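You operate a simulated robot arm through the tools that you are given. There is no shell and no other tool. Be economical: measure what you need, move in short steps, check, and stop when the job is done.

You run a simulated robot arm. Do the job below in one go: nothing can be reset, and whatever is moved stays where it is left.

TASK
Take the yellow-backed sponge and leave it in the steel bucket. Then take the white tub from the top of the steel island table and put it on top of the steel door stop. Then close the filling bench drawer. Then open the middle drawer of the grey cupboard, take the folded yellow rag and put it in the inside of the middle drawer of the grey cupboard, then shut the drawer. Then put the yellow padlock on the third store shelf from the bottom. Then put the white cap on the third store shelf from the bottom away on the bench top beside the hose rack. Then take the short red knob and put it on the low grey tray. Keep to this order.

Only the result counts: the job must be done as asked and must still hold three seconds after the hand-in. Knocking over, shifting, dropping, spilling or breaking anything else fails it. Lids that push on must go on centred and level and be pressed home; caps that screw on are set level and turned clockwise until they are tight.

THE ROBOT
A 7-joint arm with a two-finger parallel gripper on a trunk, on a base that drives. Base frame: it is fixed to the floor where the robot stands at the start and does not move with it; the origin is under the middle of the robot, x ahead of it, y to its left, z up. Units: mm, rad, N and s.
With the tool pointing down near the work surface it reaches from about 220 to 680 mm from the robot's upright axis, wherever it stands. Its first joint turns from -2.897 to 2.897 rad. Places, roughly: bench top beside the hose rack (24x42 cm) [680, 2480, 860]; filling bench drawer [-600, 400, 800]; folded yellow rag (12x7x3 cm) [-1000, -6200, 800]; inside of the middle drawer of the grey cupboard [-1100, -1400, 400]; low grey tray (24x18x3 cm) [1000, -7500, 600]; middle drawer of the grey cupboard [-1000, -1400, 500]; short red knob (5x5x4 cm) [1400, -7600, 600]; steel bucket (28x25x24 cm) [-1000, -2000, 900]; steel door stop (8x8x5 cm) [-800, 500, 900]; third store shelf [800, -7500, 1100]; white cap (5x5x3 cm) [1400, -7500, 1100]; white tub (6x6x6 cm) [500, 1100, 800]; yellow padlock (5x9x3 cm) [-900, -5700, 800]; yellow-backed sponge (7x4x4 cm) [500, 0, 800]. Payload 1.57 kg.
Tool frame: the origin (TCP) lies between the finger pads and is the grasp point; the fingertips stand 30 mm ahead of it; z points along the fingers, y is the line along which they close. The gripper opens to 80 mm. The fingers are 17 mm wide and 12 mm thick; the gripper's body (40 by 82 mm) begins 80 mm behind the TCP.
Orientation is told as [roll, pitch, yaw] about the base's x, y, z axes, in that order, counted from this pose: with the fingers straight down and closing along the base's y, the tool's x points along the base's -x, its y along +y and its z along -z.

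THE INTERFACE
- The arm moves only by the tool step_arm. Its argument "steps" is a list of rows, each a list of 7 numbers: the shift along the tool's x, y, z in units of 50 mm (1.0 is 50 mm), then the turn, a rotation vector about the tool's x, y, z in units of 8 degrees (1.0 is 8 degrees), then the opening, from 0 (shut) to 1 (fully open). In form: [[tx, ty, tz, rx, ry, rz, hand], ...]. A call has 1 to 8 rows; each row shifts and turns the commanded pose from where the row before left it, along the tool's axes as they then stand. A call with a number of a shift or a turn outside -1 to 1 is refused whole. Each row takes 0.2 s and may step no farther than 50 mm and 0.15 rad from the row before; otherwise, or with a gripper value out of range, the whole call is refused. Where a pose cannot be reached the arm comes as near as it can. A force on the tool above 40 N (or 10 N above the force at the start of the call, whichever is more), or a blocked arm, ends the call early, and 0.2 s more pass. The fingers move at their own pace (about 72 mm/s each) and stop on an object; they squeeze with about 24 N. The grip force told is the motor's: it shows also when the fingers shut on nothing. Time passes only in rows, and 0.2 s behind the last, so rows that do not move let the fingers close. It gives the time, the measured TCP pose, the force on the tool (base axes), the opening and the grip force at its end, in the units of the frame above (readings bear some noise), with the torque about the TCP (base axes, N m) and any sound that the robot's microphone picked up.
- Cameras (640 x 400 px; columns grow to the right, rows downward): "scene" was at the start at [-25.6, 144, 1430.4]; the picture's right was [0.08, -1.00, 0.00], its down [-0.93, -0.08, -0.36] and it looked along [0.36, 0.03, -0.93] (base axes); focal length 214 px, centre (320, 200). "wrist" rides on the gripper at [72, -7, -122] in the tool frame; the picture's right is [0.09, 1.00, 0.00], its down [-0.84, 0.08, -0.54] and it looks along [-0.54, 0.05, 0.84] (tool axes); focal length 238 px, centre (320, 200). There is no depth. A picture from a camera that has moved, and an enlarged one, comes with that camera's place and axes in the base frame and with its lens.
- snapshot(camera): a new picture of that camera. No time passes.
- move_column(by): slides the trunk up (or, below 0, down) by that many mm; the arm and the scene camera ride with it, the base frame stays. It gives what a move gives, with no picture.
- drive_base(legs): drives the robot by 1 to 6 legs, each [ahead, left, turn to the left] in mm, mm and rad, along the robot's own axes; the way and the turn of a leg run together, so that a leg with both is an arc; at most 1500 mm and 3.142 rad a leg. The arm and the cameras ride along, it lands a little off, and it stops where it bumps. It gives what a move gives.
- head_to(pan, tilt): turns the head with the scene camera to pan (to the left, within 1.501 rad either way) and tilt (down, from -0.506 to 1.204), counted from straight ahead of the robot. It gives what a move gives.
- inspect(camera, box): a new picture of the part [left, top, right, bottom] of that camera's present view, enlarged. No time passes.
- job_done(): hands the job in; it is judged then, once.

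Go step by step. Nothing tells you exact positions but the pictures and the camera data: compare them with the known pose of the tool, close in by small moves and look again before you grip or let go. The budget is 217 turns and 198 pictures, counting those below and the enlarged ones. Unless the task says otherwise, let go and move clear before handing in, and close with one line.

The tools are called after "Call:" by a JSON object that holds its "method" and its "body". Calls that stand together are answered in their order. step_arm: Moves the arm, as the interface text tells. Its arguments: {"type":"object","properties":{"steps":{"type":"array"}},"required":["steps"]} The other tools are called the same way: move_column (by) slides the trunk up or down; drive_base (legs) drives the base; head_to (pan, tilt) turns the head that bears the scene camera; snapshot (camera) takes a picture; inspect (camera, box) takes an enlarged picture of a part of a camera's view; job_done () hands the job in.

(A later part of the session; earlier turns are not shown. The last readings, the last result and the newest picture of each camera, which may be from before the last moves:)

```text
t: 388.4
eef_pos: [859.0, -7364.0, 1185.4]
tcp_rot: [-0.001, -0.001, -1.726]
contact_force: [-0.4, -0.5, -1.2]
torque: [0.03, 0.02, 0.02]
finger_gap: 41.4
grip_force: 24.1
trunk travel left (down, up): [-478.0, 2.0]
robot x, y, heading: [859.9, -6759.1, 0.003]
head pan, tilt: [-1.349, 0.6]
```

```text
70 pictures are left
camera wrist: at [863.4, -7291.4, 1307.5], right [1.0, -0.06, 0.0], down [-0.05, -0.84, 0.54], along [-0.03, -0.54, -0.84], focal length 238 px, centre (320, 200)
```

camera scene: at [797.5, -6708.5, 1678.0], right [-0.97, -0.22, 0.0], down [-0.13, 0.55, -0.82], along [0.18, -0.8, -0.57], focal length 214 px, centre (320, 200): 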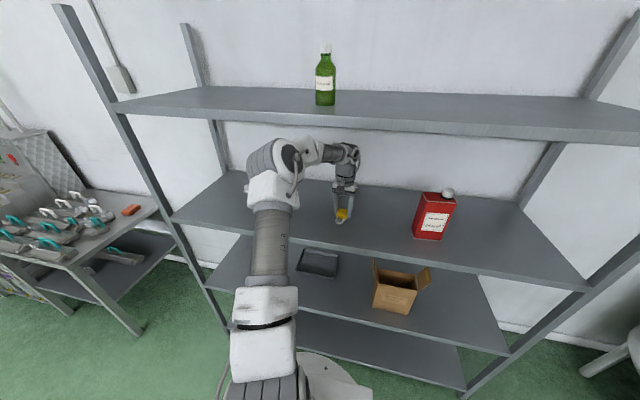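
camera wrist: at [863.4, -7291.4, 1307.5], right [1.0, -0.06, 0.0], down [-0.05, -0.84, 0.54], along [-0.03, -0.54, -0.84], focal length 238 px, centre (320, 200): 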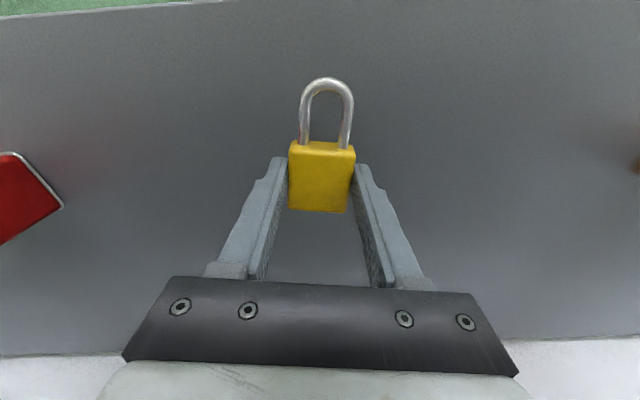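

Lower toward the shelf and feel for contact.

Call:
{"method": "step_arm", "body": {"steps": [[0, 0, 0.4, 0, 0, 0, 0], [0, 0, 0.3, 0, 0, 0, 0], [0, 0, 0, 0, 0, 0, 0]]}}

Call:
{"method": "step_arm", "body": {"steps": [[0, 0, 0.1, 0, 0, 0, 0], [0, 0, 0.1, 0, 0, 0, 0], [0, 0, 0.1, 0, 0, 0, 0], [0, 0, 0, 0, 0, 0, 0]]}}

Call:
{"method": "snapshot", "body": {"camera": "wrist"}}

```text
t: 389.2
eef_pos: [859.3, -7363.2, 1149.4]
tcp_rot: [0.0, 0.0, -1.724]
contact_force: [-0.2, 0.8, -0.7]
torque: [0.0, -0.02, -0.01]
finger_gap: 41.3
grip_force: 23.7
trunk travel left (down, up): [-478.0, 2.0]
robot x, y, heading: [860.6, -6763.3, -0.001]
head pan, tilt: [-1.349, 0.6]
```

```text
t: 390.2
eef_pos: [859.2, -7364.4, 1133.7]
tcp_rot: [-0.001, 0.001, -1.725]
contact_force: [-1.0, -0.7, -1.2]
torque: [0.01, 0.0, -0.01]
finger_gap: 41.0
grip_force: 23.6
trunk travel left (down, up): [-478.0, 2.0]
robot x, y, heading: [860.4, -6761.5, 0.001]
head pan, tilt: [-1.349, 0.6]
```

```text
69 pictures are left
camera wrist: at [863.7, -7291.1, 1256.3], right [1.0, -0.06, 0.0], down [-0.05, -0.84, 0.54], along [-0.03, -0.54, -0.84], focal length 238 px, centre (320, 200)
```

wrist: 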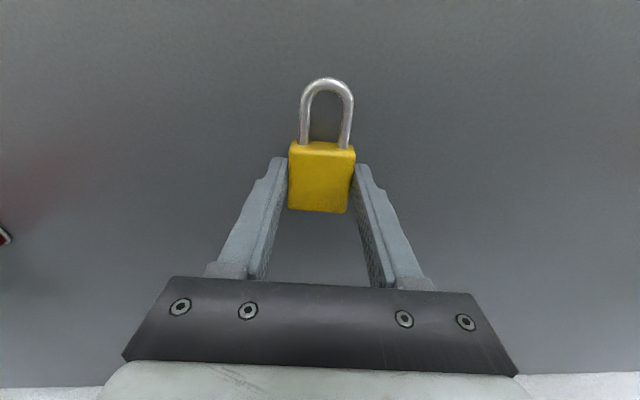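

Call:
{"method": "step_arm", "body": {"steps": [[0, 0, 0.1, 0, 0, 0, 0], [0, 0, 0.06, 0, 0, 0, 0], [0, 0, 0, 0, 0, 0, 0]]}}

Call:
{"method": "step_arm", "body": {"steps": [[0, 0, 0.06, 0, 0, 0, 0], [0, 0, 0.06, 0, 0, 0, 0], [0, 0, 0, 0, 0, 0, 0]]}}

Call:
{"method": "step_arm", "body": {"steps": [[0, 0, 0.06, 0, 0, 0, 0], [0, 0, 0.06, 0, 0, 0, 0], [0, 0, 0, 0, 0, 0, 0]]}}

```text
t: 391.0
eef_pos: [859.4, -7362.9, 1129.1]
tcp_rot: [-0.001, -0.006, -1.725]
contact_force: [3.0, -4.0, 31.0]
torque: [0.27, -0.02, -0.02]
finger_gap: 41.4
grip_force: 23.9
trunk travel left (down, up): [-478.0, 2.0]
robot x, y, heading: [858.6, -6759.9, -0.002]
head pan, tilt: [-1.349, 0.6]
```

```text
t: 391.4
eef_pos: [859.2, -7365.3, 1129.1]
tcp_rot: [0.0, -0.012, -1.721]
contact_force: [0.7, 1.7, 12.4]
torque: [0.35, 0.01, -0.01]
finger_gap: 41.7
grip_force: 23.7
trunk travel left (down, up): [-478.0, 2.0]
robot x, y, heading: [862.1, -6760.8, 0.001]
head pan, tilt: [-1.349, 0.6]
stopped in row 1: the force on the tool passed its limit at 44 N (the readings are from after the stop); the commanded pose is now the measured one
```

```text
t: 392.0
eef_pos: [859.8, -7367.5, 1131.2]
tcp_rot: [-0.001, -0.021, -1.722]
contact_force: [0.2, 1.6, 14.5]
torque: [0.31, 0.02, 0.05]
finger_gap: 41.3
grip_force: 23.9
trunk travel left (down, up): [-478.0, 2.0]
robot x, y, heading: [860.1, -6759.9, 0.003]
head pan, tilt: [-1.349, 0.6]
stopped in row 2: the force on the tool passed its limit at 44 N (the readings are from after the stop); the commanded pose is now the measured one
```

On the shelf. Release, rise, and look.

Call:
{"method": "step_arm", "body": {"steps": [[0, 0, -0.04, 0, 0, 0, 0.3], [0, 0, 0, 0, 0, 0, 0.8], [0, 0, 0, 0, 0, 0, 0.8], [0, 0, -0.3, 0, 0, 0, 0.8], [0, 0, -0.6, 0, 0, 0, 0.8], [0.6, -0.1, -0.2, 0, 0, 0, 0.8], [0.9, -0.15, 0, 0, 0, 0, 0.8]]}}

Call:
{"method": "step_arm", "body": {"steps": [[0.9, -0.15, 0, 0, 0, 0, 0.8], [0.9, -0.15, 0, 0, 0, 0, 0.8], [0.9, -0.15, 0, 0, 0, 0, 0.8]]}}

Call:
{"method": "snapshot", "body": {"camera": "scene"}}

Call:
{"method": "snapshot", "body": {"camera": "wrist"}}

```text
t: 393.6
eef_pos: [857.2, -7289.8, 1182.5]
tcp_rot: [-0.001, -0.017, -1.724]
contact_force: [0.2, -0.2, 0.0]
torque: [0.01, 0.03, 0.02]
finger_gap: 63.7
grip_force: 0.0
trunk travel left (down, up): [-478.0, 2.0]
robot x, y, heading: [861.1, -6760.6, 0.003]
head pan, tilt: [-1.349, 0.6]
```

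```text
t: 394.4
eef_pos: [858.0, -7151.0, 1181.2]
tcp_rot: [-0.002, -0.017, -1.721]
contact_force: [0.3, 0.9, -0.5]
torque: [-0.01, 0.01, -0.01]
finger_gap: 64.0
grip_force: 0.1
trunk travel left (down, up): [-478.0, 2.0]
robot x, y, heading: [858.7, -6758.8, 0.003]
head pan, tilt: [-1.349, 0.6]
```

```text
68 pictures are left
camera scene: at [797.4, -6707.5, 1677.9], right [-0.97, -0.22, 0.0], down [-0.13, 0.55, -0.83], along [0.18, -0.8, -0.56], focal length 214 px, centre (320, 200)
```

scene: 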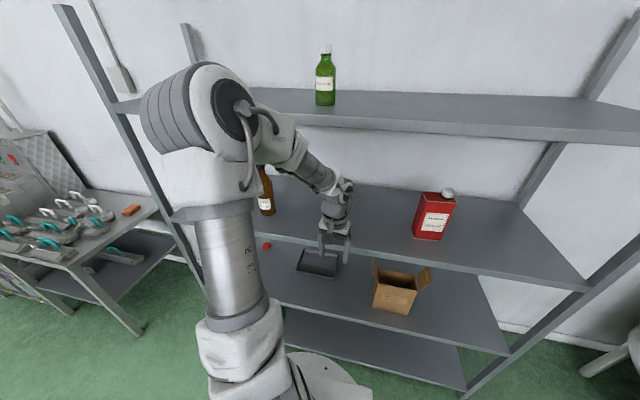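

```text
67 pictures are left
camera wrist: at [862.4, -7077.6, 1302.4], right [1.0, -0.06, 0.0], down [-0.05, -0.83, 0.56], along [-0.03, -0.56, -0.83], focal length 238 px, centre (320, 200)
```

wrist: 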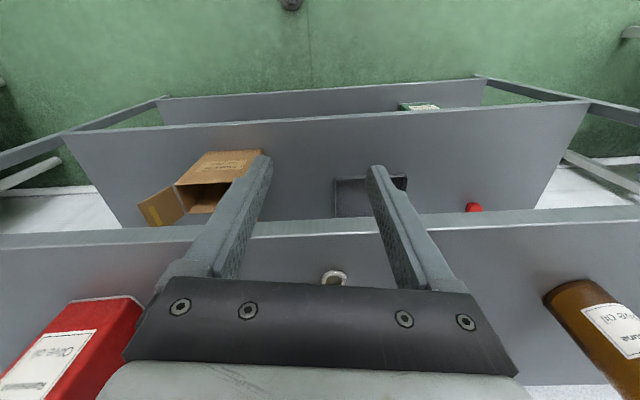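

The padlock is on the third shelf. Next the white cap further left; I'll drive along the shelf.

Call:
{"method": "drive_base", "body": {"legs": [[400, 60, 0]]}}

Call:
{"method": "snapshot", "body": {"camera": "wrist"}}

Call:
{"method": "snapshot", "body": {"camera": "scene"}}

```text
t: 397.6
eef_pos: [1255.6, -7093.2, 1181.0]
tcp_rot: [0.001, -0.016, -1.728]
contact_force: [0.0, 0.1, 0.6]
torque: [-0.02, 0.03, -0.01]
finger_gap: 63.9
grip_force: 0.0
trunk travel left (down, up): [-478.0, 2.0]
robot x, y, heading: [1256.7, -6700.4, -0.004]
head pan, tilt: [-1.349, 0.6]
```

```text
66 pictures are left
camera wrist: at [1259.5, -7017.8, 1302.3], right [1.0, -0.06, 0.0], down [-0.05, -0.83, 0.56], along [-0.04, -0.55, -0.83], focal length 238 px, centre (320, 200)
```

wrist: 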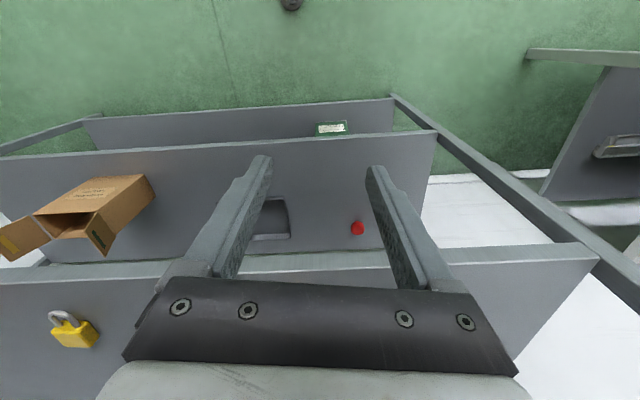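

```text
65 pictures are left
camera scene: at [1196.1, -6646.9, 1678.0], right [-0.98, -0.22, 0.0], down [-0.12, 0.55, -0.83], along [0.18, -0.81, -0.56], focal length 214 px, centre (320, 200)
```

scene: 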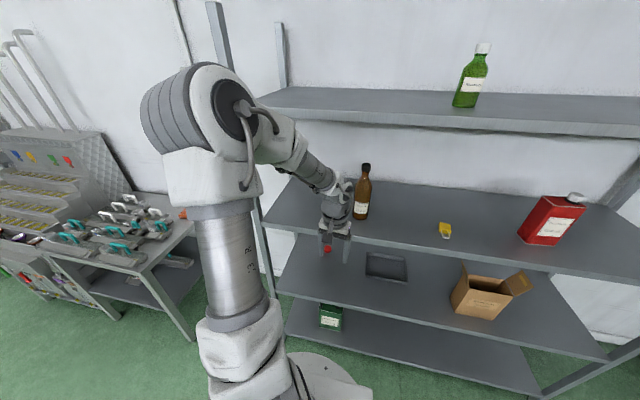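

Call:
{"method": "inspect", "body": {"camera": "scene", "box": [250, 140, 410, 270]}}

```text
3.08 times, centred on (330, 205) of scene
camera zoom: at [1196.1, -6646.9, 1678.0], right [-0.98, -0.22, 0.0], down [-0.12, 0.55, -0.83], along [0.18, -0.81, -0.56], focal length 660 px, centre (289, 185)
```

zoom: 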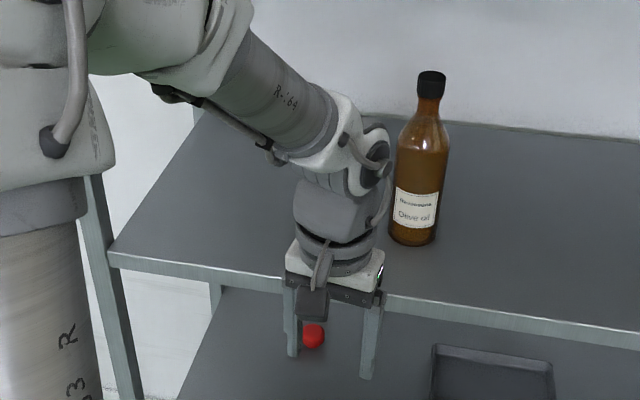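

The cap must be behind the wrist. I'll move the hand aside and look.

Call:
{"method": "step_arm", "body": {"steps": [[0, -0.9, 0, 0, 0.12, 0, 0.8], [0, -0.9, 0, 0, 0, 0, 0.8], [0, -0.9, 0, 0, 0, 0, 0.8], [0, -0.9, 0, 0, 0, 0, 0.8]]}}

Call:
{"method": "snapshot", "body": {"camera": "scene"}}

```text
t: 398.6
eef_pos: [1076.1, -7064.6, 1181.7]
tcp_rot: [0.004, 0.002, -1.728]
contact_force: [0.6, 0.5, 0.3]
torque: [0.0, 0.0, 0.02]
finger_gap: 64.0
grip_force: 0.1
trunk travel left (down, up): [-478.0, 2.0]
robot x, y, heading: [1258.9, -6700.9, -0.0]
head pan, tilt: [-1.349, 0.6]
```

```text
63 pictures are left
camera scene: at [1195.4, -6647.0, 1678.0], right [-0.98, -0.22, 0.0], down [-0.12, 0.55, -0.83], along [0.18, -0.81, -0.56], focal length 214 px, centre (320, 200)
```

scene: 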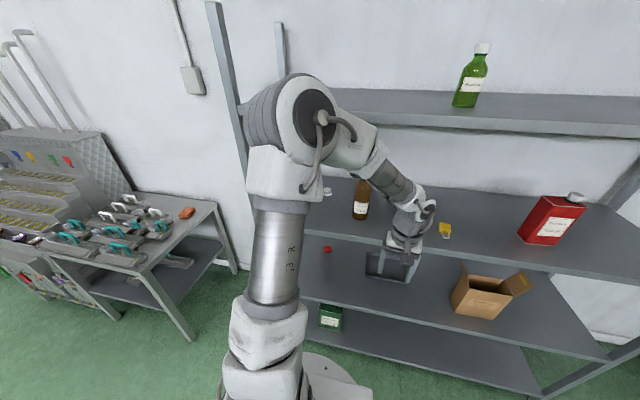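

Call:
{"method": "inspect", "body": {"camera": "scene", "box": [300, 160, 400, 270]}}

```text
3.64 times, centred on (350, 215) of scene
camera zoom: at [1195.4, -6647.0, 1678.0], right [-0.98, -0.22, 0.0], down [-0.12, 0.55, -0.83], along [0.18, -0.81, -0.56], focal length 780 px, centre (211, 146)
```

zoom: 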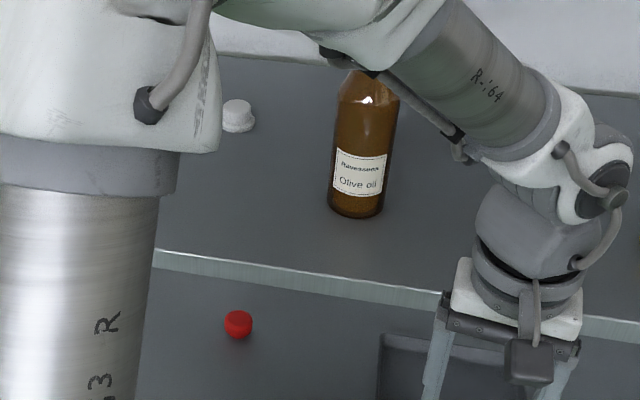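

The white cap is at about [1360, -7551] on the third shelf, fairly deep. I'll lower the trunk so the forearm can enter nearly level, square the yaw, and position the robot at x≈1360.

Call:
{"method": "step_arm", "body": {"steps": [[0, 0.9, 0, 0, 0, -1, 1], [0, 0.9, 0, 0, 0, -0.12, 1], [0, 0.9, 0, 0, 0, 0, 1], [0, 0.9, 0, 0, 0, 0, 1]]}}

Call:
{"method": "move_column", "body": {"by": -130}}

Call:
{"method": "step_arm", "body": {"steps": [[0, 0, -0.9, 0, 0, 0, 1], [0, 0, -0.9, 0, 0, 0, 1]]}}

Call:
{"method": "drive_base", "body": {"legs": [[100, -130, 0]]}}

Call:
{"method": "snapshot", "body": {"camera": "wrist"}}

Call:
{"method": "snapshot", "body": {"camera": "scene"}}

```text
t: 399.6
eef_pos: [1257.3, -7072.4, 1183.4]
tcp_rot: [0.001, 0.0, -1.571]
contact_force: [-0.2, 1.1, 0.2]
torque: [0.01, 0.0, 0.0]
finger_gap: 79.9
grip_force: 0.1
trunk travel left (down, up): [-478.0, 2.0]
robot x, y, heading: [1257.4, -6699.6, 0.001]
head pan, tilt: [-1.349, 0.6]
```

```text
t: 401.1
eef_pos: [1256.9, -7074.3, 1053.3]
tcp_rot: [0.001, 0.0, -1.571]
contact_force: [-1.0, -0.1, -0.3]
torque: [0.0, 0.0, 0.03]
finger_gap: 80.1
grip_force: 0.0
trunk travel left (down, up): [-348.0, 132.0]
robot x, y, heading: [1257.3, -6700.0, 0.002]
head pan, tilt: [-1.349, 0.6]
```

```text
t: 401.8
eef_pos: [1254.5, -7075.0, 1144.9]
tcp_rot: [0.0, 0.004, -1.574]
contact_force: [-0.3, -0.3, -0.4]
torque: [0.01, 0.01, 0.0]
finger_gap: 80.2
grip_force: 0.0
trunk travel left (down, up): [-348.0, 132.0]
robot x, y, heading: [1258.0, -6702.6, 0.0]
head pan, tilt: [-1.349, 0.6]
```

```text
t: 403.4
eef_pos: [1354.7, -7207.1, 1143.4]
tcp_rot: [0.002, -0.002, -1.57]
contact_force: [0.3, 0.7, -0.4]
torque: [-0.03, 0.0, 0.0]
finger_gap: 79.9
grip_force: 0.1
trunk travel left (down, up): [-348.0, 132.0]
robot x, y, heading: [1356.5, -6830.4, -0.001]
head pan, tilt: [-1.349, 0.6]
```

```text
61 pictures are left
camera wrist: at [1347.1, -7135.0, 1266.4], right [1.0, 0.09, 0.0], down [0.08, -0.84, 0.54], along [0.05, -0.54, -0.84], focal length 238 px, centre (320, 200)
```

wrist: 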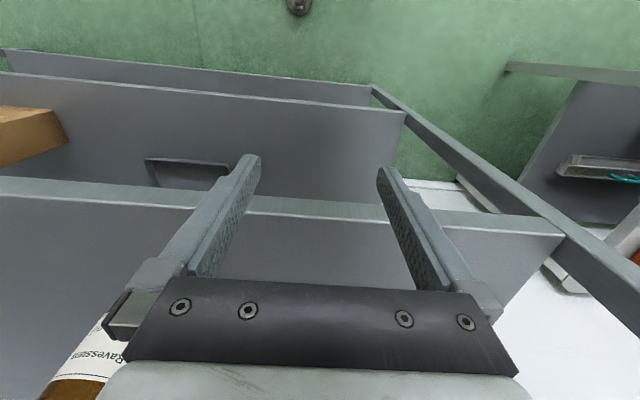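

```text
60 pictures are left
camera scene: at [1295.2, -6778.5, 1548.0], right [-0.98, -0.22, 0.0], down [-0.12, 0.55, -0.83], along [0.18, -0.81, -0.56], focal length 214 px, centre (320, 200)
```

scene: 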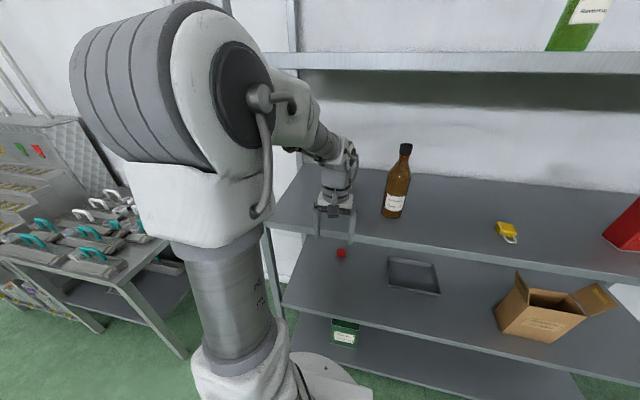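

Extend inward in stages, at a height where the fingers can straddle the cap.

Call:
{"method": "step_arm", "body": {"steps": [[-0.9, 0, 0, 0, 0, 0, 1], [-0.9, 0, 0, 0, 0, 0, 1], [-0.9, 0, 0, 0, 0, 0, 1], [-0.9, 0, 0, 0, 0, 0, 1]]}}

Call:
{"method": "snapshot", "body": {"camera": "wrist"}}

Call:
{"method": "snapshot", "body": {"camera": "scene"}}

```text
t: 404.4
eef_pos: [1356.4, -7386.6, 1144.3]
tcp_rot: [0.002, 0.002, -1.572]
contact_force: [0.2, 0.6, -0.3]
torque: [-0.03, 0.0, 0.01]
finger_gap: 79.9
grip_force: 0.2
trunk travel left (down, up): [-348.0, 132.0]
robot x, y, heading: [1360.8, -6830.5, -0.001]
head pan, tilt: [-1.349, 0.6]
```

```text
59 pictures are left
camera wrist: at [1347.4, -7314.8, 1267.2], right [1.0, 0.09, 0.0], down [0.08, -0.84, 0.54], along [0.05, -0.54, -0.84], focal length 238 px, centre (320, 200)
```

wrist: 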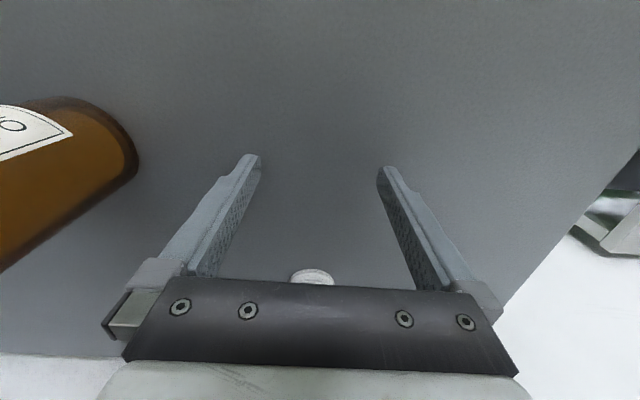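

```text
58 pictures are left
camera scene: at [1295.2, -6778.6, 1548.0], right [-0.98, -0.22, 0.0], down [-0.12, 0.55, -0.82], along [0.18, -0.8, -0.57], focal length 214 px, centre (320, 200)
```

scene: 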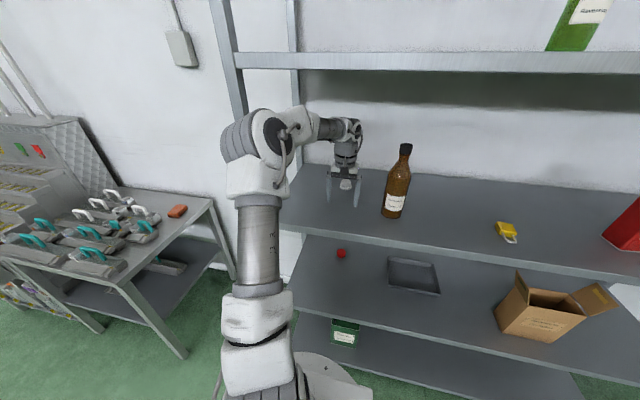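

Forearm is nearly level with good clearance. The cap is ahead, centred. Advance 60 mm.

Call:
{"method": "step_arm", "body": {"steps": [[-0.6, 0, 0, 0, 0, 0, 1], [-0.6, 0, 0, 0, 0, 0, 1]]}}

Call:
{"method": "snapshot", "body": {"camera": "wrist"}}

Call:
{"method": "inspect", "body": {"camera": "scene", "box": [240, 90, 400, 230]}}

```text
t: 405.0
eef_pos: [1353.4, -7444.9, 1144.9]
tcp_rot: [0.0, 0.0, -1.571]
contact_force: [-0.8, 0.0, 0.2]
torque: [0.03, 0.05, 0.04]
finger_gap: 80.2
grip_force: 0.1
trunk travel left (down, up): [-348.0, 132.0]
robot x, y, heading: [1358.0, -6832.0, 0.002]
head pan, tilt: [-1.349, 0.6]
```

```text
57 pictures are left
camera wrist: at [1346.7, -7373.5, 1266.8], right [1.0, 0.09, 0.0], down [0.08, -0.84, 0.54], along [0.05, -0.54, -0.84], focal length 238 px, centre (320, 200)
```

wrist: 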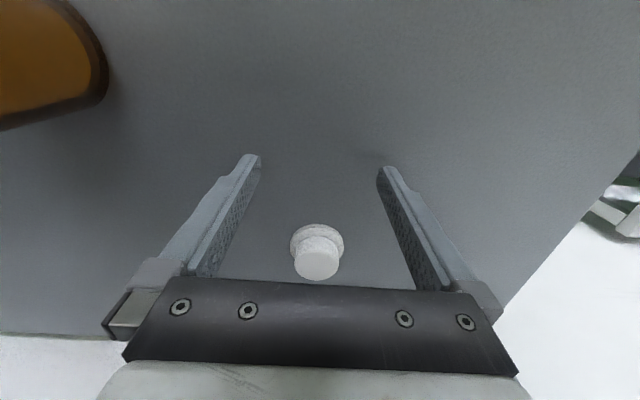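

```text
2.86 times, centred on (320, 160) of scene
camera zoom: at [1295.1, -6778.7, 1548.0], right [-0.98, -0.22, 0.0], down [-0.12, 0.55, -0.82], along [0.18, -0.8, -0.57], focal length 613 px, centre (320, 314)
```

zoom: 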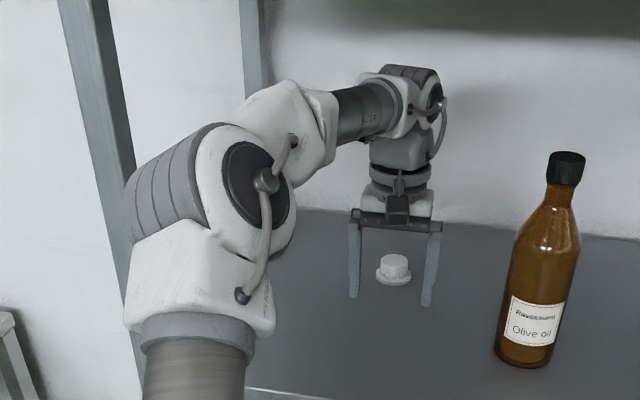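

The cap centre is at [1358, -7526]. I'll nudge the base 25 mm closer, then advance to straddle it.

Call:
{"method": "drive_base", "body": {"legs": [[0, -25, 0]]}}

Call:
{"method": "step_arm", "body": {"steps": [[-0.55, 0.06, 0, 0, 0, 0, 1], [-0.5, 0.04, 0.1, 0, 0, 0, 1]]}}

Call:
{"method": "snapshot", "body": {"camera": "wrist"}}

```text
t: 405.9
eef_pos: [1353.6, -7470.3, 1144.7]
tcp_rot: [0.003, 0.0, -1.571]
contact_force: [-0.6, -1.2, 0.4]
torque: [0.01, 0.02, 0.0]
finger_gap: 80.0
grip_force: 0.1
trunk travel left (down, up): [-348.0, 132.0]
robot x, y, heading: [1356.0, -6855.2, 0.001]
head pan, tilt: [-1.349, 0.6]
```

```text
t: 406.5
eef_pos: [1359.0, -7523.7, 1139.6]
tcp_rot: [0.002, -0.002, -1.571]
contact_force: [0.2, -0.5, 0.2]
torque: [0.02, 0.02, -0.01]
finger_gap: 80.1
grip_force: 0.1
trunk travel left (down, up): [-348.0, 132.0]
robot x, y, heading: [1352.7, -6854.3, -0.001]
head pan, tilt: [-1.349, 0.6]
```

```text
55 pictures are left
camera wrist: at [1351.1, -7451.2, 1261.7], right [1.0, 0.09, 0.0], down [0.08, -0.84, 0.54], along [0.05, -0.54, -0.84], focal length 238 px, centre (320, 200)
```

wrist: 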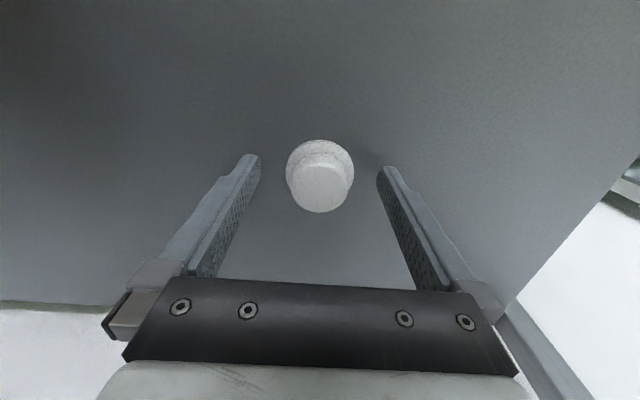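

Call:
{"method": "step_arm", "body": {"steps": [[-0.1, 0, 0.12, 0, 0, 0, 1], [0, 0, 0, 0, 0, 0, 0], [0, 0, 0, 0, 0, 0, 0], [0, 0, 0, 0, 0, 0, 0]]}}

Call:
{"method": "step_arm", "body": {"steps": [[0, 0, -0.1, 0, 0, 0, 0], [0, 0, -0.3, 0, 0, 0, 0], [0, 0, -0.3, 0, 0, 0, 0]]}}

Call:
{"method": "snapshot", "body": {"camera": "wrist"}}

```text
t: 407.5
eef_pos: [1359.2, -7527.9, 1132.8]
tcp_rot: [0.001, -0.001, -1.571]
contact_force: [0.4, 0.4, 0.3]
torque: [0.02, -0.01, 0.01]
finger_gap: 48.3
grip_force: 23.8
trunk travel left (down, up): [-348.0, 132.0]
robot x, y, heading: [1355.6, -6857.7, 0.001]
head pan, tilt: [-1.349, 0.6]
```

```text
t: 408.3
eef_pos: [1357.3, -7520.9, 1168.8]
tcp_rot: [0.002, 0.001, -1.572]
contact_force: [0.0, 0.2, -0.5]
torque: [-0.01, -0.02, 0.01]
finger_gap: 48.1
grip_force: 24.3
out of reach, approached as far as the arm can: row 3
trunk travel left (down, up): [-348.0, 132.0]
robot x, y, heading: [1356.9, -6861.6, 0.005]
head pan, tilt: [-1.349, 0.6]
```

```text
54 pictures are left
camera wrist: at [1349.7, -7449.5, 1290.8], right [1.0, 0.09, 0.0], down [0.08, -0.84, 0.54], along [0.05, -0.54, -0.84], focal length 238 px, centre (320, 200)
```

wrist: 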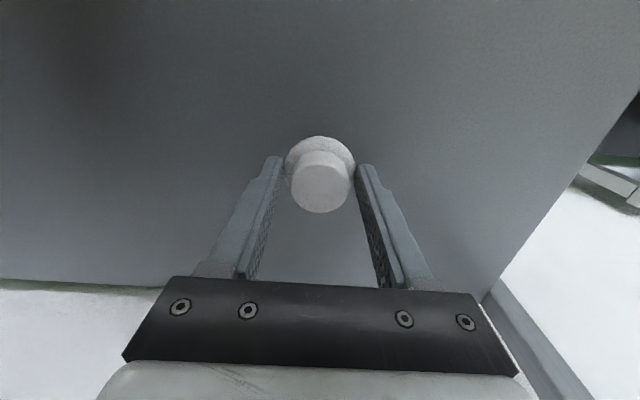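

The cap is held. Back straight out of the shelf with the base, retract, then travel to the bench by the hose rack.

Call:
{"method": "drive_base", "body": {"legs": [[0, 330, 0]]}}

Call:
{"method": "step_arm", "body": {"steps": [[0.7, 0, -0.1, 0, 0, 0, 0], [0.8, 0, -0.2, 0, 0, 0, 0], [0.8, 0, -0.3, 0, 0, 0, 0], [0.8, 0, -0.3, 0, 0, 0, 0], [0.8, 0, -0.3, 0, 0, 0, 0], [0.8, 0, -0.3, 0, 0, 0, 0]]}}

Call:
{"method": "drive_base", "body": {"legs": [[-1400, 0, 0], [0, 0, 1.571]]}}

Call:
{"method": "snapshot", "body": {"camera": "wrist"}}

```text
t: 411.3
eef_pos: [1359.4, -7189.6, 1168.8]
tcp_rot: [0.0, 0.0, -1.568]
contact_force: [0.2, -0.1, -0.7]
torque: [0.01, 0.01, -0.01]
finger_gap: 48.2
grip_force: 23.5
trunk travel left (down, up): [-348.0, 132.0]
robot x, y, heading: [1358.6, -6523.4, 0.001]
head pan, tilt: [-1.349, 0.6]
```

```text
t: 412.7
eef_pos: [1350.3, -7112.1, 1276.1]
tcp_rot: [0.001, 0.001, -1.567]
contact_force: [-1.5, -0.8, -0.8]
torque: [0.03, -0.11, -0.03]
finger_gap: 47.9
grip_force: 24.5
out of reach, approached as far as the arm can: row 1, 2, 3, 4, 5
trunk travel left (down, up): [-348.0, 132.0]
robot x, y, heading: [1356.0, -6526.8, 0.005]
head pan, tilt: [-1.349, 0.6]
```

```text
t: 427.4
eef_pos: [512.0, -6526.5, 1274.2]
tcp_rot: [0.002, 0.001, -0.002]
contact_force: [-0.9, 0.6, 0.1]
torque: [0.01, 0.0, 0.0]
finger_gap: 48.3
grip_force: 24.1
trunk travel left (down, up): [-348.0, 132.0]
robot x, y, heading: [-75.4, -6520.0, 1.566]
head pan, tilt: [-1.349, 0.6]
```

```text
53 pictures are left
camera wrist: at [438.3, -6533.4, 1397.7], right [-0.09, 1.0, 0.0], down [0.84, 0.07, 0.54], along [0.54, 0.05, -0.84], focal length 238 px, centre (320, 200)
```

wrist: 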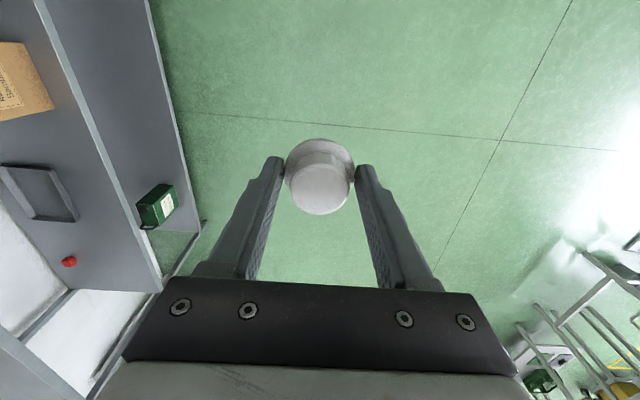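

Still holding. Retract the arm, then drive north along the aisle in stages.

Call:
{"method": "step_arm", "body": {"steps": [[0.8, 0, 0, 0, 0, 0, 0], [0.8, 0, 0, 0, 0, 0, 0], [0.8, 0, 0, 0, 0, 0, 0], [0.8, 0, 0, 0, 0, 0, 0]]}}

Call:
{"method": "drive_base", "body": {"legs": [[1450, 0, 0], [1450, 0, 0]]}}

Call:
{"method": "head_to", "body": {"pan": -0.2, "tilt": 0.45}}

Call:
{"method": "snapshot", "body": {"camera": "scene"}}

```text
t: 428.4
eef_pos: [350.5, -6529.2, 1276.8]
tcp_rot: [0.001, 0.0, -0.002]
contact_force: [-0.3, 0.3, -0.7]
torque: [0.0, 0.0, -0.02]
finger_gap: 48.2
grip_force: 23.8
trunk travel left (down, up): [-348.0, 132.0]
robot x, y, heading: [-76.9, -6517.2, 1.569]
head pan, tilt: [-1.349, 0.6]
```

```text
t: 447.2
eef_pos: [422.8, -3653.2, 1275.8]
tcp_rot: [0.002, 0.0, -0.046]
contact_force: [-0.9, -0.2, -0.4]
torque: [0.01, 0.0, 0.0]
finger_gap: 48.4
grip_force: 23.7
trunk travel left (down, up): [-348.0, 132.0]
robot x, y, heading: [-6.2, -3627.3, 1.518]
head pan, tilt: [-1.349, 0.6]
```

```text
t: 448.6
eef_pos: [422.5, -3653.7, 1276.9]
tcp_rot: [0.001, 0.0, -0.048]
contact_force: [-0.3, -0.2, 0.0]
torque: [-0.01, 0.01, -0.01]
finger_gap: 48.1
grip_force: 23.8
trunk travel left (down, up): [-348.0, 132.0]
robot x, y, heading: [-2.6, -3629.3, 1.521]
head pan, tilt: [-0.201, 0.45]
```

```text
52 pictures are left
camera scene: at [-126.3, -3611.6, 1561.5], right [0.97, -0.25, 0.0], down [-0.11, -0.42, -0.9], along [0.22, 0.87, -0.44], focal length 214 px, centre (320, 200)
```

scene: 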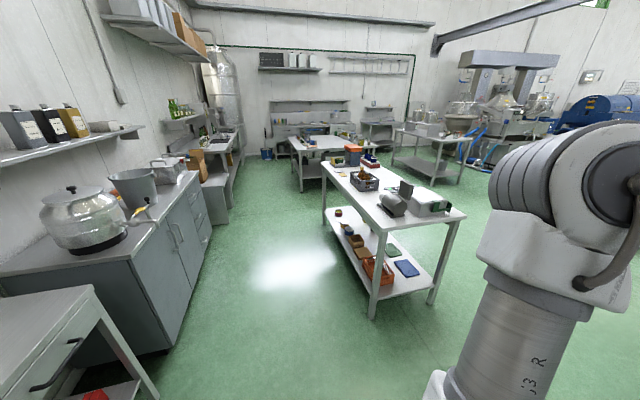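

The aisle is clear. Correct heading and continue north in two stages.

Call:
{"method": "drive_base", "body": {"legs": [[0, 70, 0.05], [1450, 0, 0], [1450, 0, 0], [1450, 0, 0]]}}

Call:
{"method": "snapshot", "body": {"camera": "scene"}}

```text
t: 477.4
eef_pos: [356.4, 709.2, 1275.7]
tcp_rot: [0.002, 0.0, -0.013]
contact_force: [0.5, 0.4, -0.6]
torque: [-0.02, 0.03, -0.02]
finger_gap: 48.4
grip_force: 24.3
trunk travel left (down, up): [-348.0, 132.0]
robot x, y, heading: [-73.3, 722.1, 1.559]
head pan, tilt: [-0.201, 0.45]
```

```text
51 pictures are left
camera scene: at [-194.6, 732.9, 1561.5], right [0.98, -0.21, 0.0], down [-0.09, -0.43, -0.9], along [0.19, 0.88, -0.44], focal length 214 px, centre (320, 200)
```

scene: 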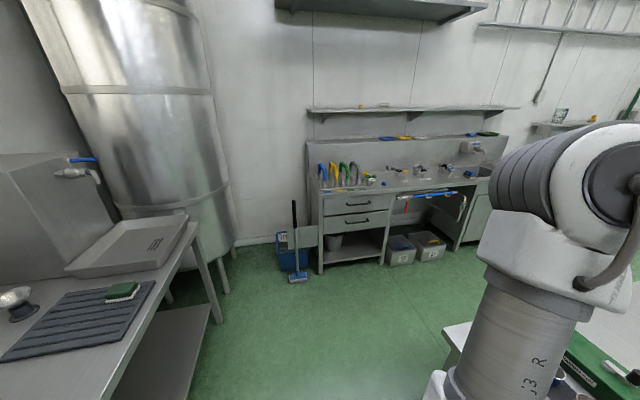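

Call:
{"method": "inspect", "body": {"camera": "scene", "box": [300, 120, 510, 220]}}

```text
3.05 times, centred on (405, 170) of scene
camera zoom: at [-194.6, 732.9, 1561.5], right [0.98, -0.21, 0.0], down [-0.09, -0.43, -0.9], along [0.19, 0.88, -0.44], focal length 654 px, centre (61, 291)
```

zoom: 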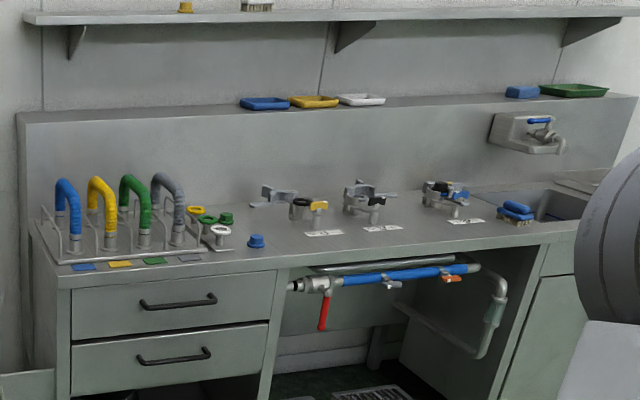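

The hose rack and loose caps are visible. A free spot beside the rack lies at about [760, 2440, 860], 100 mm from the neighbours. Drive there with the bench on the right.

Call:
{"method": "drive_base", "body": {"legs": [[0, 0, 0.012], [1010, 0, 0], [0, -830, 0], [0, 0, 1.571]]}}

Call:
{"method": "head_to", "body": {"pan": -1.4, "tilt": 0.75}}

Call:
{"method": "snapshot", "body": {"camera": "scene"}}

Call:
{"method": "snapshot", "body": {"camera": "wrist"}}

```text
t: 496.1
eef_pos: [780.1, 2152.4, 1276.3]
tcp_rot: [0.001, 0.0, 1.545]
contact_force: [-0.6, 0.0, 0.3]
torque: [-0.01, 0.01, -0.01]
finger_gap: 48.0
grip_force: 23.7
trunk travel left (down, up): [-348.0, 132.0]
robot x, y, heading: [763.5, 1725.2, 3.115]
head pan, tilt: [-0.201, 0.45]
```

```text
t: 497.4
eef_pos: [780.6, 2153.3, 1275.8]
tcp_rot: [0.002, 0.0, 1.546]
contact_force: [0.3, -0.2, -1.2]
torque: [0.0, 0.01, -0.01]
finger_gap: 48.2
grip_force: 24.0
trunk travel left (down, up): [-348.0, 132.0]
robot x, y, heading: [759.9, 1727.5, 3.114]
head pan, tilt: [-1.4, 0.75]
```

```text
49 pictures are left
camera scene: at [826.3, 1664.7, 1535.1], right [0.99, 0.15, 0.0], down [0.1, -0.67, -0.73], along [-0.11, 0.72, -0.68], focal length 214 px, centre (320, 200)
```

scene: 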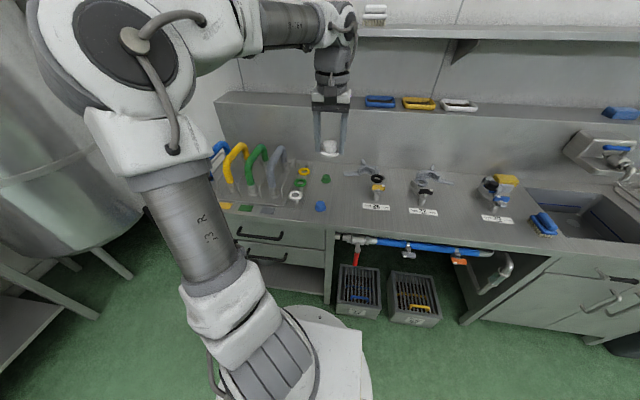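

```text
48 pictures are left
camera wrist: at [784.3, 2080.4, 1398.7], right [-1.0, -0.07, 0.0], down [-0.06, 0.84, 0.54], along [-0.04, 0.54, -0.84], focal length 238 px, centre (320, 200)
```

wrist: 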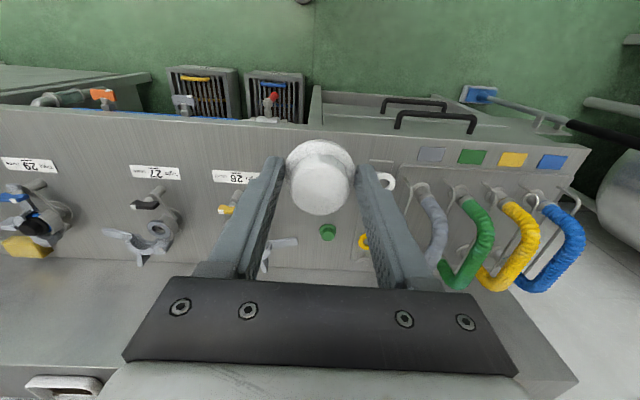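

Neighbours: blue cap [723, 2340], green cap [724, 2542], white flange [592, 2402]. Target [715, 2441] is free all round. Move in.

Call:
{"method": "drive_base", "body": {"legs": [[0, -100, 0.025]]}}

Call:
{"method": "step_arm", "body": {"steps": [[-0.8, 0.3, 0.3, 0, 0, 0, 0], [-0.8, 0.3, 0.4, 0, 0, 0, 0], [-0.8, 0.3, 0.4, 0, 0, 0, 0], [-0.8, 0.3, 0.4, 0, 0, 0, 0], [0, 0, 0.9, 0, 0, 0, 0], [0, 0, 0.9, 0, 0, 0, 0], [0, 0, 0.9, 0, 0, 0, 0], [0, 0, 0.9, 0, 0, 0, 0]]}}

Call:
{"method": "snapshot", "body": {"camera": "wrist"}}

Call:
{"method": "snapshot", "body": {"camera": "scene"}}

```text
t: 498.9
eef_pos: [770.4, 2250.7, 1276.5]
tcp_rot: [0.001, 0.0, 1.573]
contact_force: [0.5, -1.1, -0.5]
torque: [-0.01, -0.01, 0.0]
finger_gap: 48.4
grip_force: 24.6
trunk travel left (down, up): [-348.0, 132.0]
robot x, y, heading: [763.9, 1826.0, -3.141]
head pan, tilt: [-1.4, 0.75]
```

```text
t: 500.6
eef_pos: [707.8, 2410.7, 1018.4]
tcp_rot: [0.0, 0.0, 1.573]
contact_force: [-0.2, -0.1, -0.2]
torque: [-0.05, 0.02, 0.01]
finger_gap: 48.2
grip_force: 23.7
trunk travel left (down, up): [-348.0, 132.0]
robot x, y, heading: [767.0, 1821.8, -3.14]
head pan, tilt: [-1.4, 0.75]
```

```text
47 pictures are left
camera wrist: at [714.4, 2339.4, 1141.6], right [-1.0, -0.09, 0.0], down [-0.08, 0.84, 0.54], along [-0.05, 0.54, -0.84], focal length 238 px, centre (320, 200)
```

wrist: 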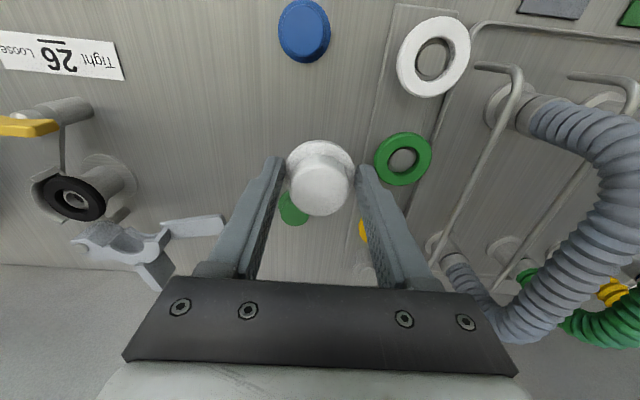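

```text
46 pictures are left
camera scene: at [829.1, 1765.0, 1535.1], right [0.99, 0.17, 0.0], down [0.12, -0.67, -0.73], along [-0.13, 0.72, -0.68], focal length 214 px, centre (320, 200)
```

scene: 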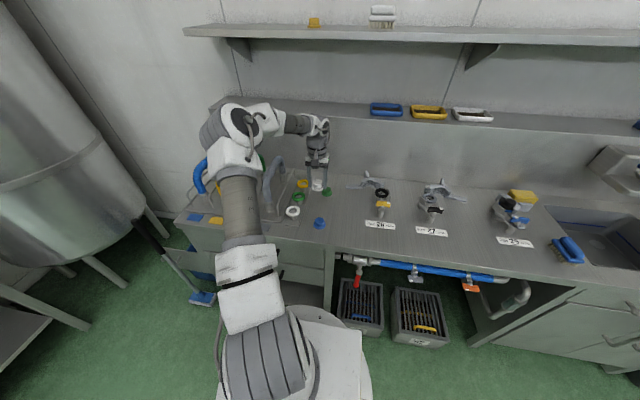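

Adjust to [715, 2430] and lower to just above the bench.

Call:
{"method": "step_arm", "body": {"steps": [[-0.4, -0.14, 0.3, 0, 0, 0, 0], [0, 0, 0.8, 0, 0, 0, 0], [0, 0, 0.7, 0, 0, 0, 0], [0, 0, 0.4, 0, 0, 0, 0], [0, 0, 0, 0, 0, 0, 0]]}}

Call:
{"method": "snapshot", "body": {"camera": "wrist"}}

```text
t: 501.9
eef_pos: [717.3, 2430.6, 911.8]
tcp_rot: [0.003, 0.0, 1.573]
contact_force: [0.8, 0.3, -0.7]
torque: [-0.02, 0.0, -0.03]
finger_gap: 48.4
grip_force: 23.9
trunk travel left (down, up): [-348.0, 132.0]
robot x, y, heading: [766.1, 1822.4, -3.14]
head pan, tilt: [-1.4, 0.75]
```

```text
45 pictures are left
camera wrist: at [723.3, 2358.8, 1034.2], right [-1.0, -0.09, 0.0], down [-0.08, 0.84, 0.54], along [-0.05, 0.54, -0.84], focal length 238 px, centre (320, 200)
```

wrist: 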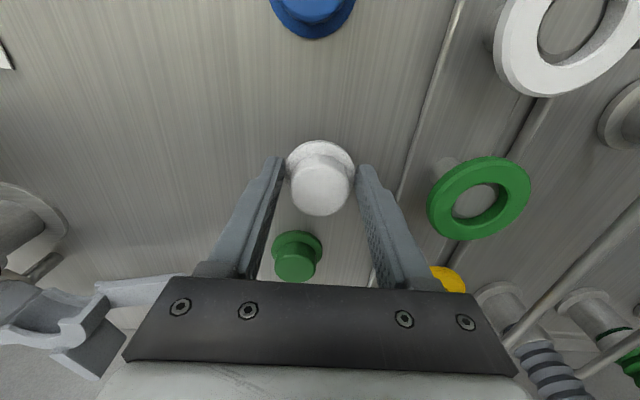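

Call:
{"method": "step_arm", "body": {"steps": [[0, 0, 0.1, 0, 0, 0, 0], [0, 0, 0.1, 0, 0, 0, 0], [0, 0, 0, 0, 0, 0, 0]]}}

Call:
{"method": "step_arm", "body": {"steps": [[0, 0, 0.05, 0, 0, 0, 0], [0, 0, 0.05, 0, 0, 0, 0], [0, 0, 0, 0, 0, 0, 0]]}}

Call:
{"method": "step_arm", "body": {"steps": [[0, 0, 0.05, 0, 0, 0, 0], [0, 0, 0.04, 0, 0, 0, 0], [0, 0, 0, 0, 0, 0, 0]]}}

```text
t: 502.6
eef_pos: [717.3, 2432.0, 903.0]
tcp_rot: [0.002, 0.0, 1.572]
contact_force: [1.0, 0.4, -0.2]
torque: [-0.01, 0.0, -0.01]
finger_gap: 48.3
grip_force: 23.8
trunk travel left (down, up): [-348.0, 132.0]
robot x, y, heading: [767.4, 1824.8, -3.139]
head pan, tilt: [-1.4, 0.75]
```

```text
t: 503.4
eef_pos: [715.6, 2429.9, 894.7]
tcp_rot: [0.001, -0.001, 1.572]
contact_force: [0.4, -0.3, 0.0]
torque: [-0.01, -0.04, 0.0]
finger_gap: 48.3
grip_force: 24.1
trunk travel left (down, up): [-348.0, 132.0]
robot x, y, heading: [762.7, 1823.5, -3.139]
head pan, tilt: [-1.4, 0.75]
```

```text
t: 504.2
eef_pos: [717.5, 2430.9, 892.7]
tcp_rot: [0.002, 0.0, 1.572]
contact_force: [-0.4, -1.1, 1.3]
torque: [-0.04, -0.01, 0.05]
finger_gap: 48.3
grip_force: 23.5
trunk travel left (down, up): [-348.0, 132.0]
robot x, y, heading: [767.9, 1823.6, -3.137]
head pan, tilt: [-1.4, 0.75]
```

Call:
{"method": "step_arm", "body": {"steps": [[0, 0, 0.05, 0, 0, 0, 0], [0, 0, 0, 0, 0, 0, 0]]}}

Call:
{"method": "step_arm", "body": {"steps": [[0, 0, 0.04, 0, 0, 0, 0], [0, 0, 0, 0, 0, 0, 0]]}}

```text
t: 504.9
eef_pos: [717.7, 2430.7, 892.0]
tcp_rot: [0.001, -0.003, 1.573]
contact_force: [0.2, -2.1, 16.5]
torque: [-0.2, -0.05, 0.0]
finger_gap: 48.2
grip_force: 23.9
trunk travel left (down, up): [-348.0, 132.0]
robot x, y, heading: [765.3, 1827.4, -3.138]
head pan, tilt: [-1.4, 0.75]
```

```text
t: 505.4
eef_pos: [717.1, 2431.7, 890.4]
tcp_rot: [0.0, -0.003, 1.573]
contact_force: [0.7, -1.9, 23.7]
torque: [-0.06, -0.27, 0.07]
finger_gap: 48.1
grip_force: 23.9
trunk travel left (down, up): [-348.0, 132.0]
robot x, y, heading: [766.0, 1817.5, -3.136]
head pan, tilt: [-1.4, 0.75]
```

Seated on the bench. Release and rise.

Call:
{"method": "step_arm", "body": {"steps": [[0, 0, -0.04, 0, 0, 0, 0.65], [0, 0, 0, 0, 0, 0, 0.8], [0, 0, 0, 0, 0, 0, 0.8], [0, 0, -0.3, 0, 0, 0, 0.8], [0, 0, -0.7, 0, 0, 0, 0.8], [0, 0, -0.9, 0, 0, 0, 0.8], [0, 0, -0.9, 0, 0, 0, 0.8], [0, 0, -0.9, 0, 0, 0, 0.8]]}}

Call:
{"method": "snapshot", "body": {"camera": "wrist"}}

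```text
t: 507.2
eef_pos: [719.4, 2430.6, 1076.6]
tcp_rot: [0.003, -0.001, 1.574]
contact_force: [-0.7, -0.2, 0.1]
torque: [-0.02, 0.01, 0.02]
finger_gap: 63.9
grip_force: 0.0
trunk travel left (down, up): [-348.0, 132.0]
robot x, y, heading: [766.2, 1824.4, -3.139]
head pan, tilt: [-1.4, 0.75]
```

```text
44 pictures are left
camera wrist: at [724.8, 2359.2, 1198.3], right [-1.0, -0.09, 0.0], down [-0.08, 0.84, 0.54], along [-0.05, 0.54, -0.84], focal length 238 px, centre (320, 200)
```

wrist: 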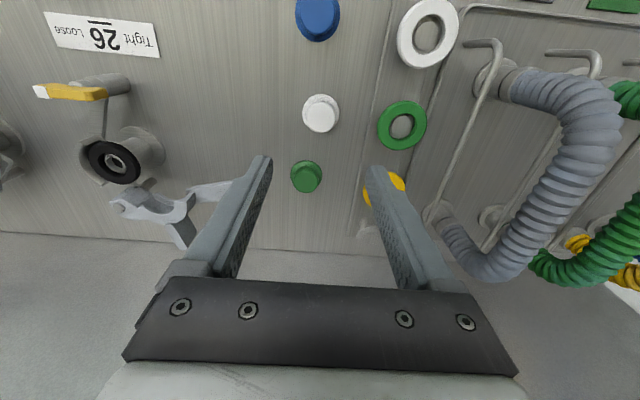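

The cap stands between the blue and green caps. Now back to the store shelf for the red knob.

Call:
{"method": "step_arm", "body": {"steps": [[0.6, 0, -0.8, 0, 0, 0, 0.8], [0.6, 0, -0.8, 0, 0, 0, 0.8], [0.7, 0, -0.7, 0, 0, 0, 0.8], [0.7, 0, -0.7, 0, 0, 0, 0.8], [0.8, 0, -0.4, 0, 0, 0, 0.8]]}}

Call:
{"method": "drive_base", "body": {"legs": [[0, 100, 0], [0, 0, -1.571], [0, 830, 0], [-1450, 0, 0], [-1450, 0, 0]]}}

```text
t: 508.4
eef_pos: [717.7, 2258.9, 1244.7]
tcp_rot: [0.0, 0.0, 1.571]
contact_force: [0.3, 1.0, 0.4]
torque: [0.02, -0.01, -0.01]
finger_gap: 63.8
grip_force: 0.1
trunk travel left (down, up): [-348.0, 132.0]
robot x, y, heading: [765.0, 1823.0, -3.139]
head pan, tilt: [-1.4, 0.75]
```

```text
t: 539.6
eef_pos: [474.8, -1121.8, 1243.4]
tcp_rot: [0.001, -0.001, 0.031]
contact_force: [-0.2, -0.1, -0.3]
torque: [-0.01, 0.0, 0.03]
finger_gap: 64.0
grip_force: 0.1
trunk travel left (down, up): [-348.0, 132.0]
robot x, y, heading: [40.8, -1181.9, 1.599]
head pan, tilt: [-1.4, 0.75]
```

Call:
{"method": "drive_base", "body": {"legs": [[0, 130, -0.028], [-1450, 0, 0], [-1450, 0, 0], [-1450, 0, 0]]}}

Call:
{"method": "drive_base", "body": {"legs": [[-970, 0, 0], [0, 0, -1.571], [1400, 0, 0]]}}

Call:
{"method": "head_to", "body": {"pan": -1.45, "tilt": 0.75}}

Call:
{"method": "snapshot", "body": {"camera": "scene"}}

```text
t: 568.7
eef_pos: [341.0, -5469.9, 1245.0]
tcp_rot: [0.002, 0.001, -0.014]
contact_force: [-0.4, -0.1, 0.3]
torque: [-0.02, -0.01, -0.01]
finger_gap: 64.0
grip_force: 0.1
trunk travel left (down, up): [-348.0, 132.0]
robot x, y, heading: [-95.3, -5512.8, 1.557]
head pan, tilt: [-1.4, 0.75]
```

```text
t: 589.5
eef_pos: [1331.0, -6940.0, 1244.0]
tcp_rot: [0.002, -0.001, -1.587]
contact_force: [-0.1, -0.2, 0.7]
torque: [-0.01, -0.02, -0.01]
finger_gap: 63.8
grip_force: 0.2
trunk travel left (down, up): [-348.0, 132.0]
robot x, y, heading: [1291.8, -6502.0, -0.018]
head pan, tilt: [-1.4, 0.75]
```

```text
t: 590.1
eef_pos: [1329.7, -6939.1, 1243.9]
tcp_rot: [0.002, -0.001, -1.586]
contact_force: [0.2, 0.8, 0.0]
torque: [0.01, 0.04, 0.02]
finger_gap: 64.3
grip_force: 0.0
trunk travel left (down, up): [-348.0, 132.0]
robot x, y, heading: [1293.9, -6502.5, -0.015]
head pan, tilt: [-1.45, 0.75]
```

```text
43 pictures are left
camera scene: at [1220.6, -6444.8, 1535.1], right [-0.99, -0.11, 0.0], down [-0.07, 0.68, -0.73], along [0.08, -0.73, -0.68], focal length 214 px, centre (320, 200)
```

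scene: 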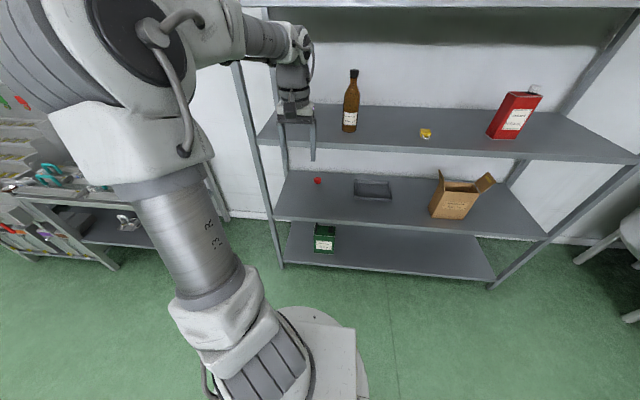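

The knob is at about [1363, -7633, 605], deep on the second shelf. I'll lower the trunk, tilt the tool slightly outward, pre-extend the arm outside, and then drive straight in.

Call:
{"method": "move_column", "body": {"by": -345}}

Call:
{"method": "step_arm", "body": {"steps": [[-0.6, 0, 0.7, 0, -1, -0.1, 0.9], [-0.6, 0, 0.7, 0, -1, 0, 0.9], [-0.6, 0, 0.7, 0, -1, 0, 0.9], [-0.6, 0.3, 0.7, 0, 0, 0, 0.9], [-0.5, 0.2, 0.6, 0, 0, 0, 0.9], [0, 0, 0.6, 0, 0, 0, 0.9]]}}

Call:
{"method": "snapshot", "body": {"camera": "scene"}}

Call:
{"method": "snapshot", "body": {"camera": "wrist"}}

```text
t: 593.5
eef_pos: [1330.5, -6939.7, 899.3]
tcp_rot: [0.001, 0.001, -1.587]
contact_force: [0.0, -0.2, 0.7]
torque: [0.04, 0.0, 0.0]
finger_gap: 64.0
grip_force: 0.0
trunk travel left (down, up): [-3.0, 477.0]
robot x, y, heading: [1289.8, -6506.1, -0.02]
head pan, tilt: [-1.45, 0.75]
```

```text
t: 594.9
eef_pos: [1355.1, -7130.1, 743.2]
tcp_rot: [-0.001, -0.42, -1.573]
contact_force: [-0.1, 0.9, -0.5]
torque: [0.01, 0.01, 0.04]
finger_gap: 71.9
grip_force: 0.1
trunk travel left (down, up): [-3.0, 477.0]
robot x, y, heading: [1290.1, -6502.9, -0.012]
head pan, tilt: [-1.45, 0.75]
```

```text
42 pictures are left
camera scene: at [1220.6, -6444.6, 1190.1], right [-0.99, -0.1, 0.0], down [-0.07, 0.68, -0.73], along [0.08, -0.73, -0.68], focal length 214 px, centre (320, 200)
```

scene: 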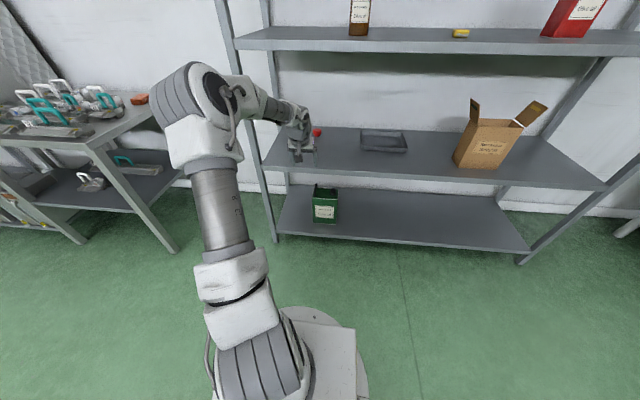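

```text
41 pictures are left
camera wrist: at [1346.5, -7014.4, 825.9], right [1.0, 0.08, -0.04], down [0.08, -0.54, 0.84], along [0.05, -0.84, -0.55], focal length 238 px, centre (320, 200)
```

wrist: 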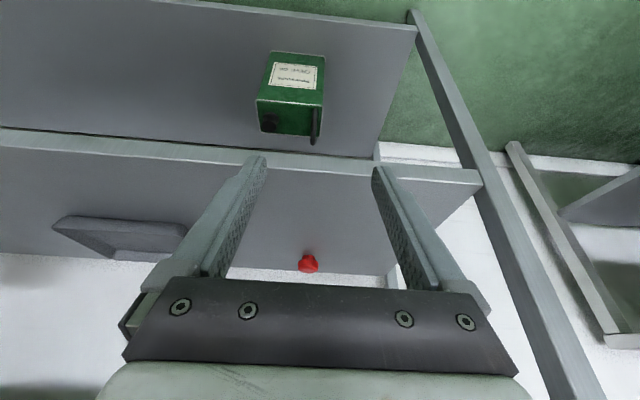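

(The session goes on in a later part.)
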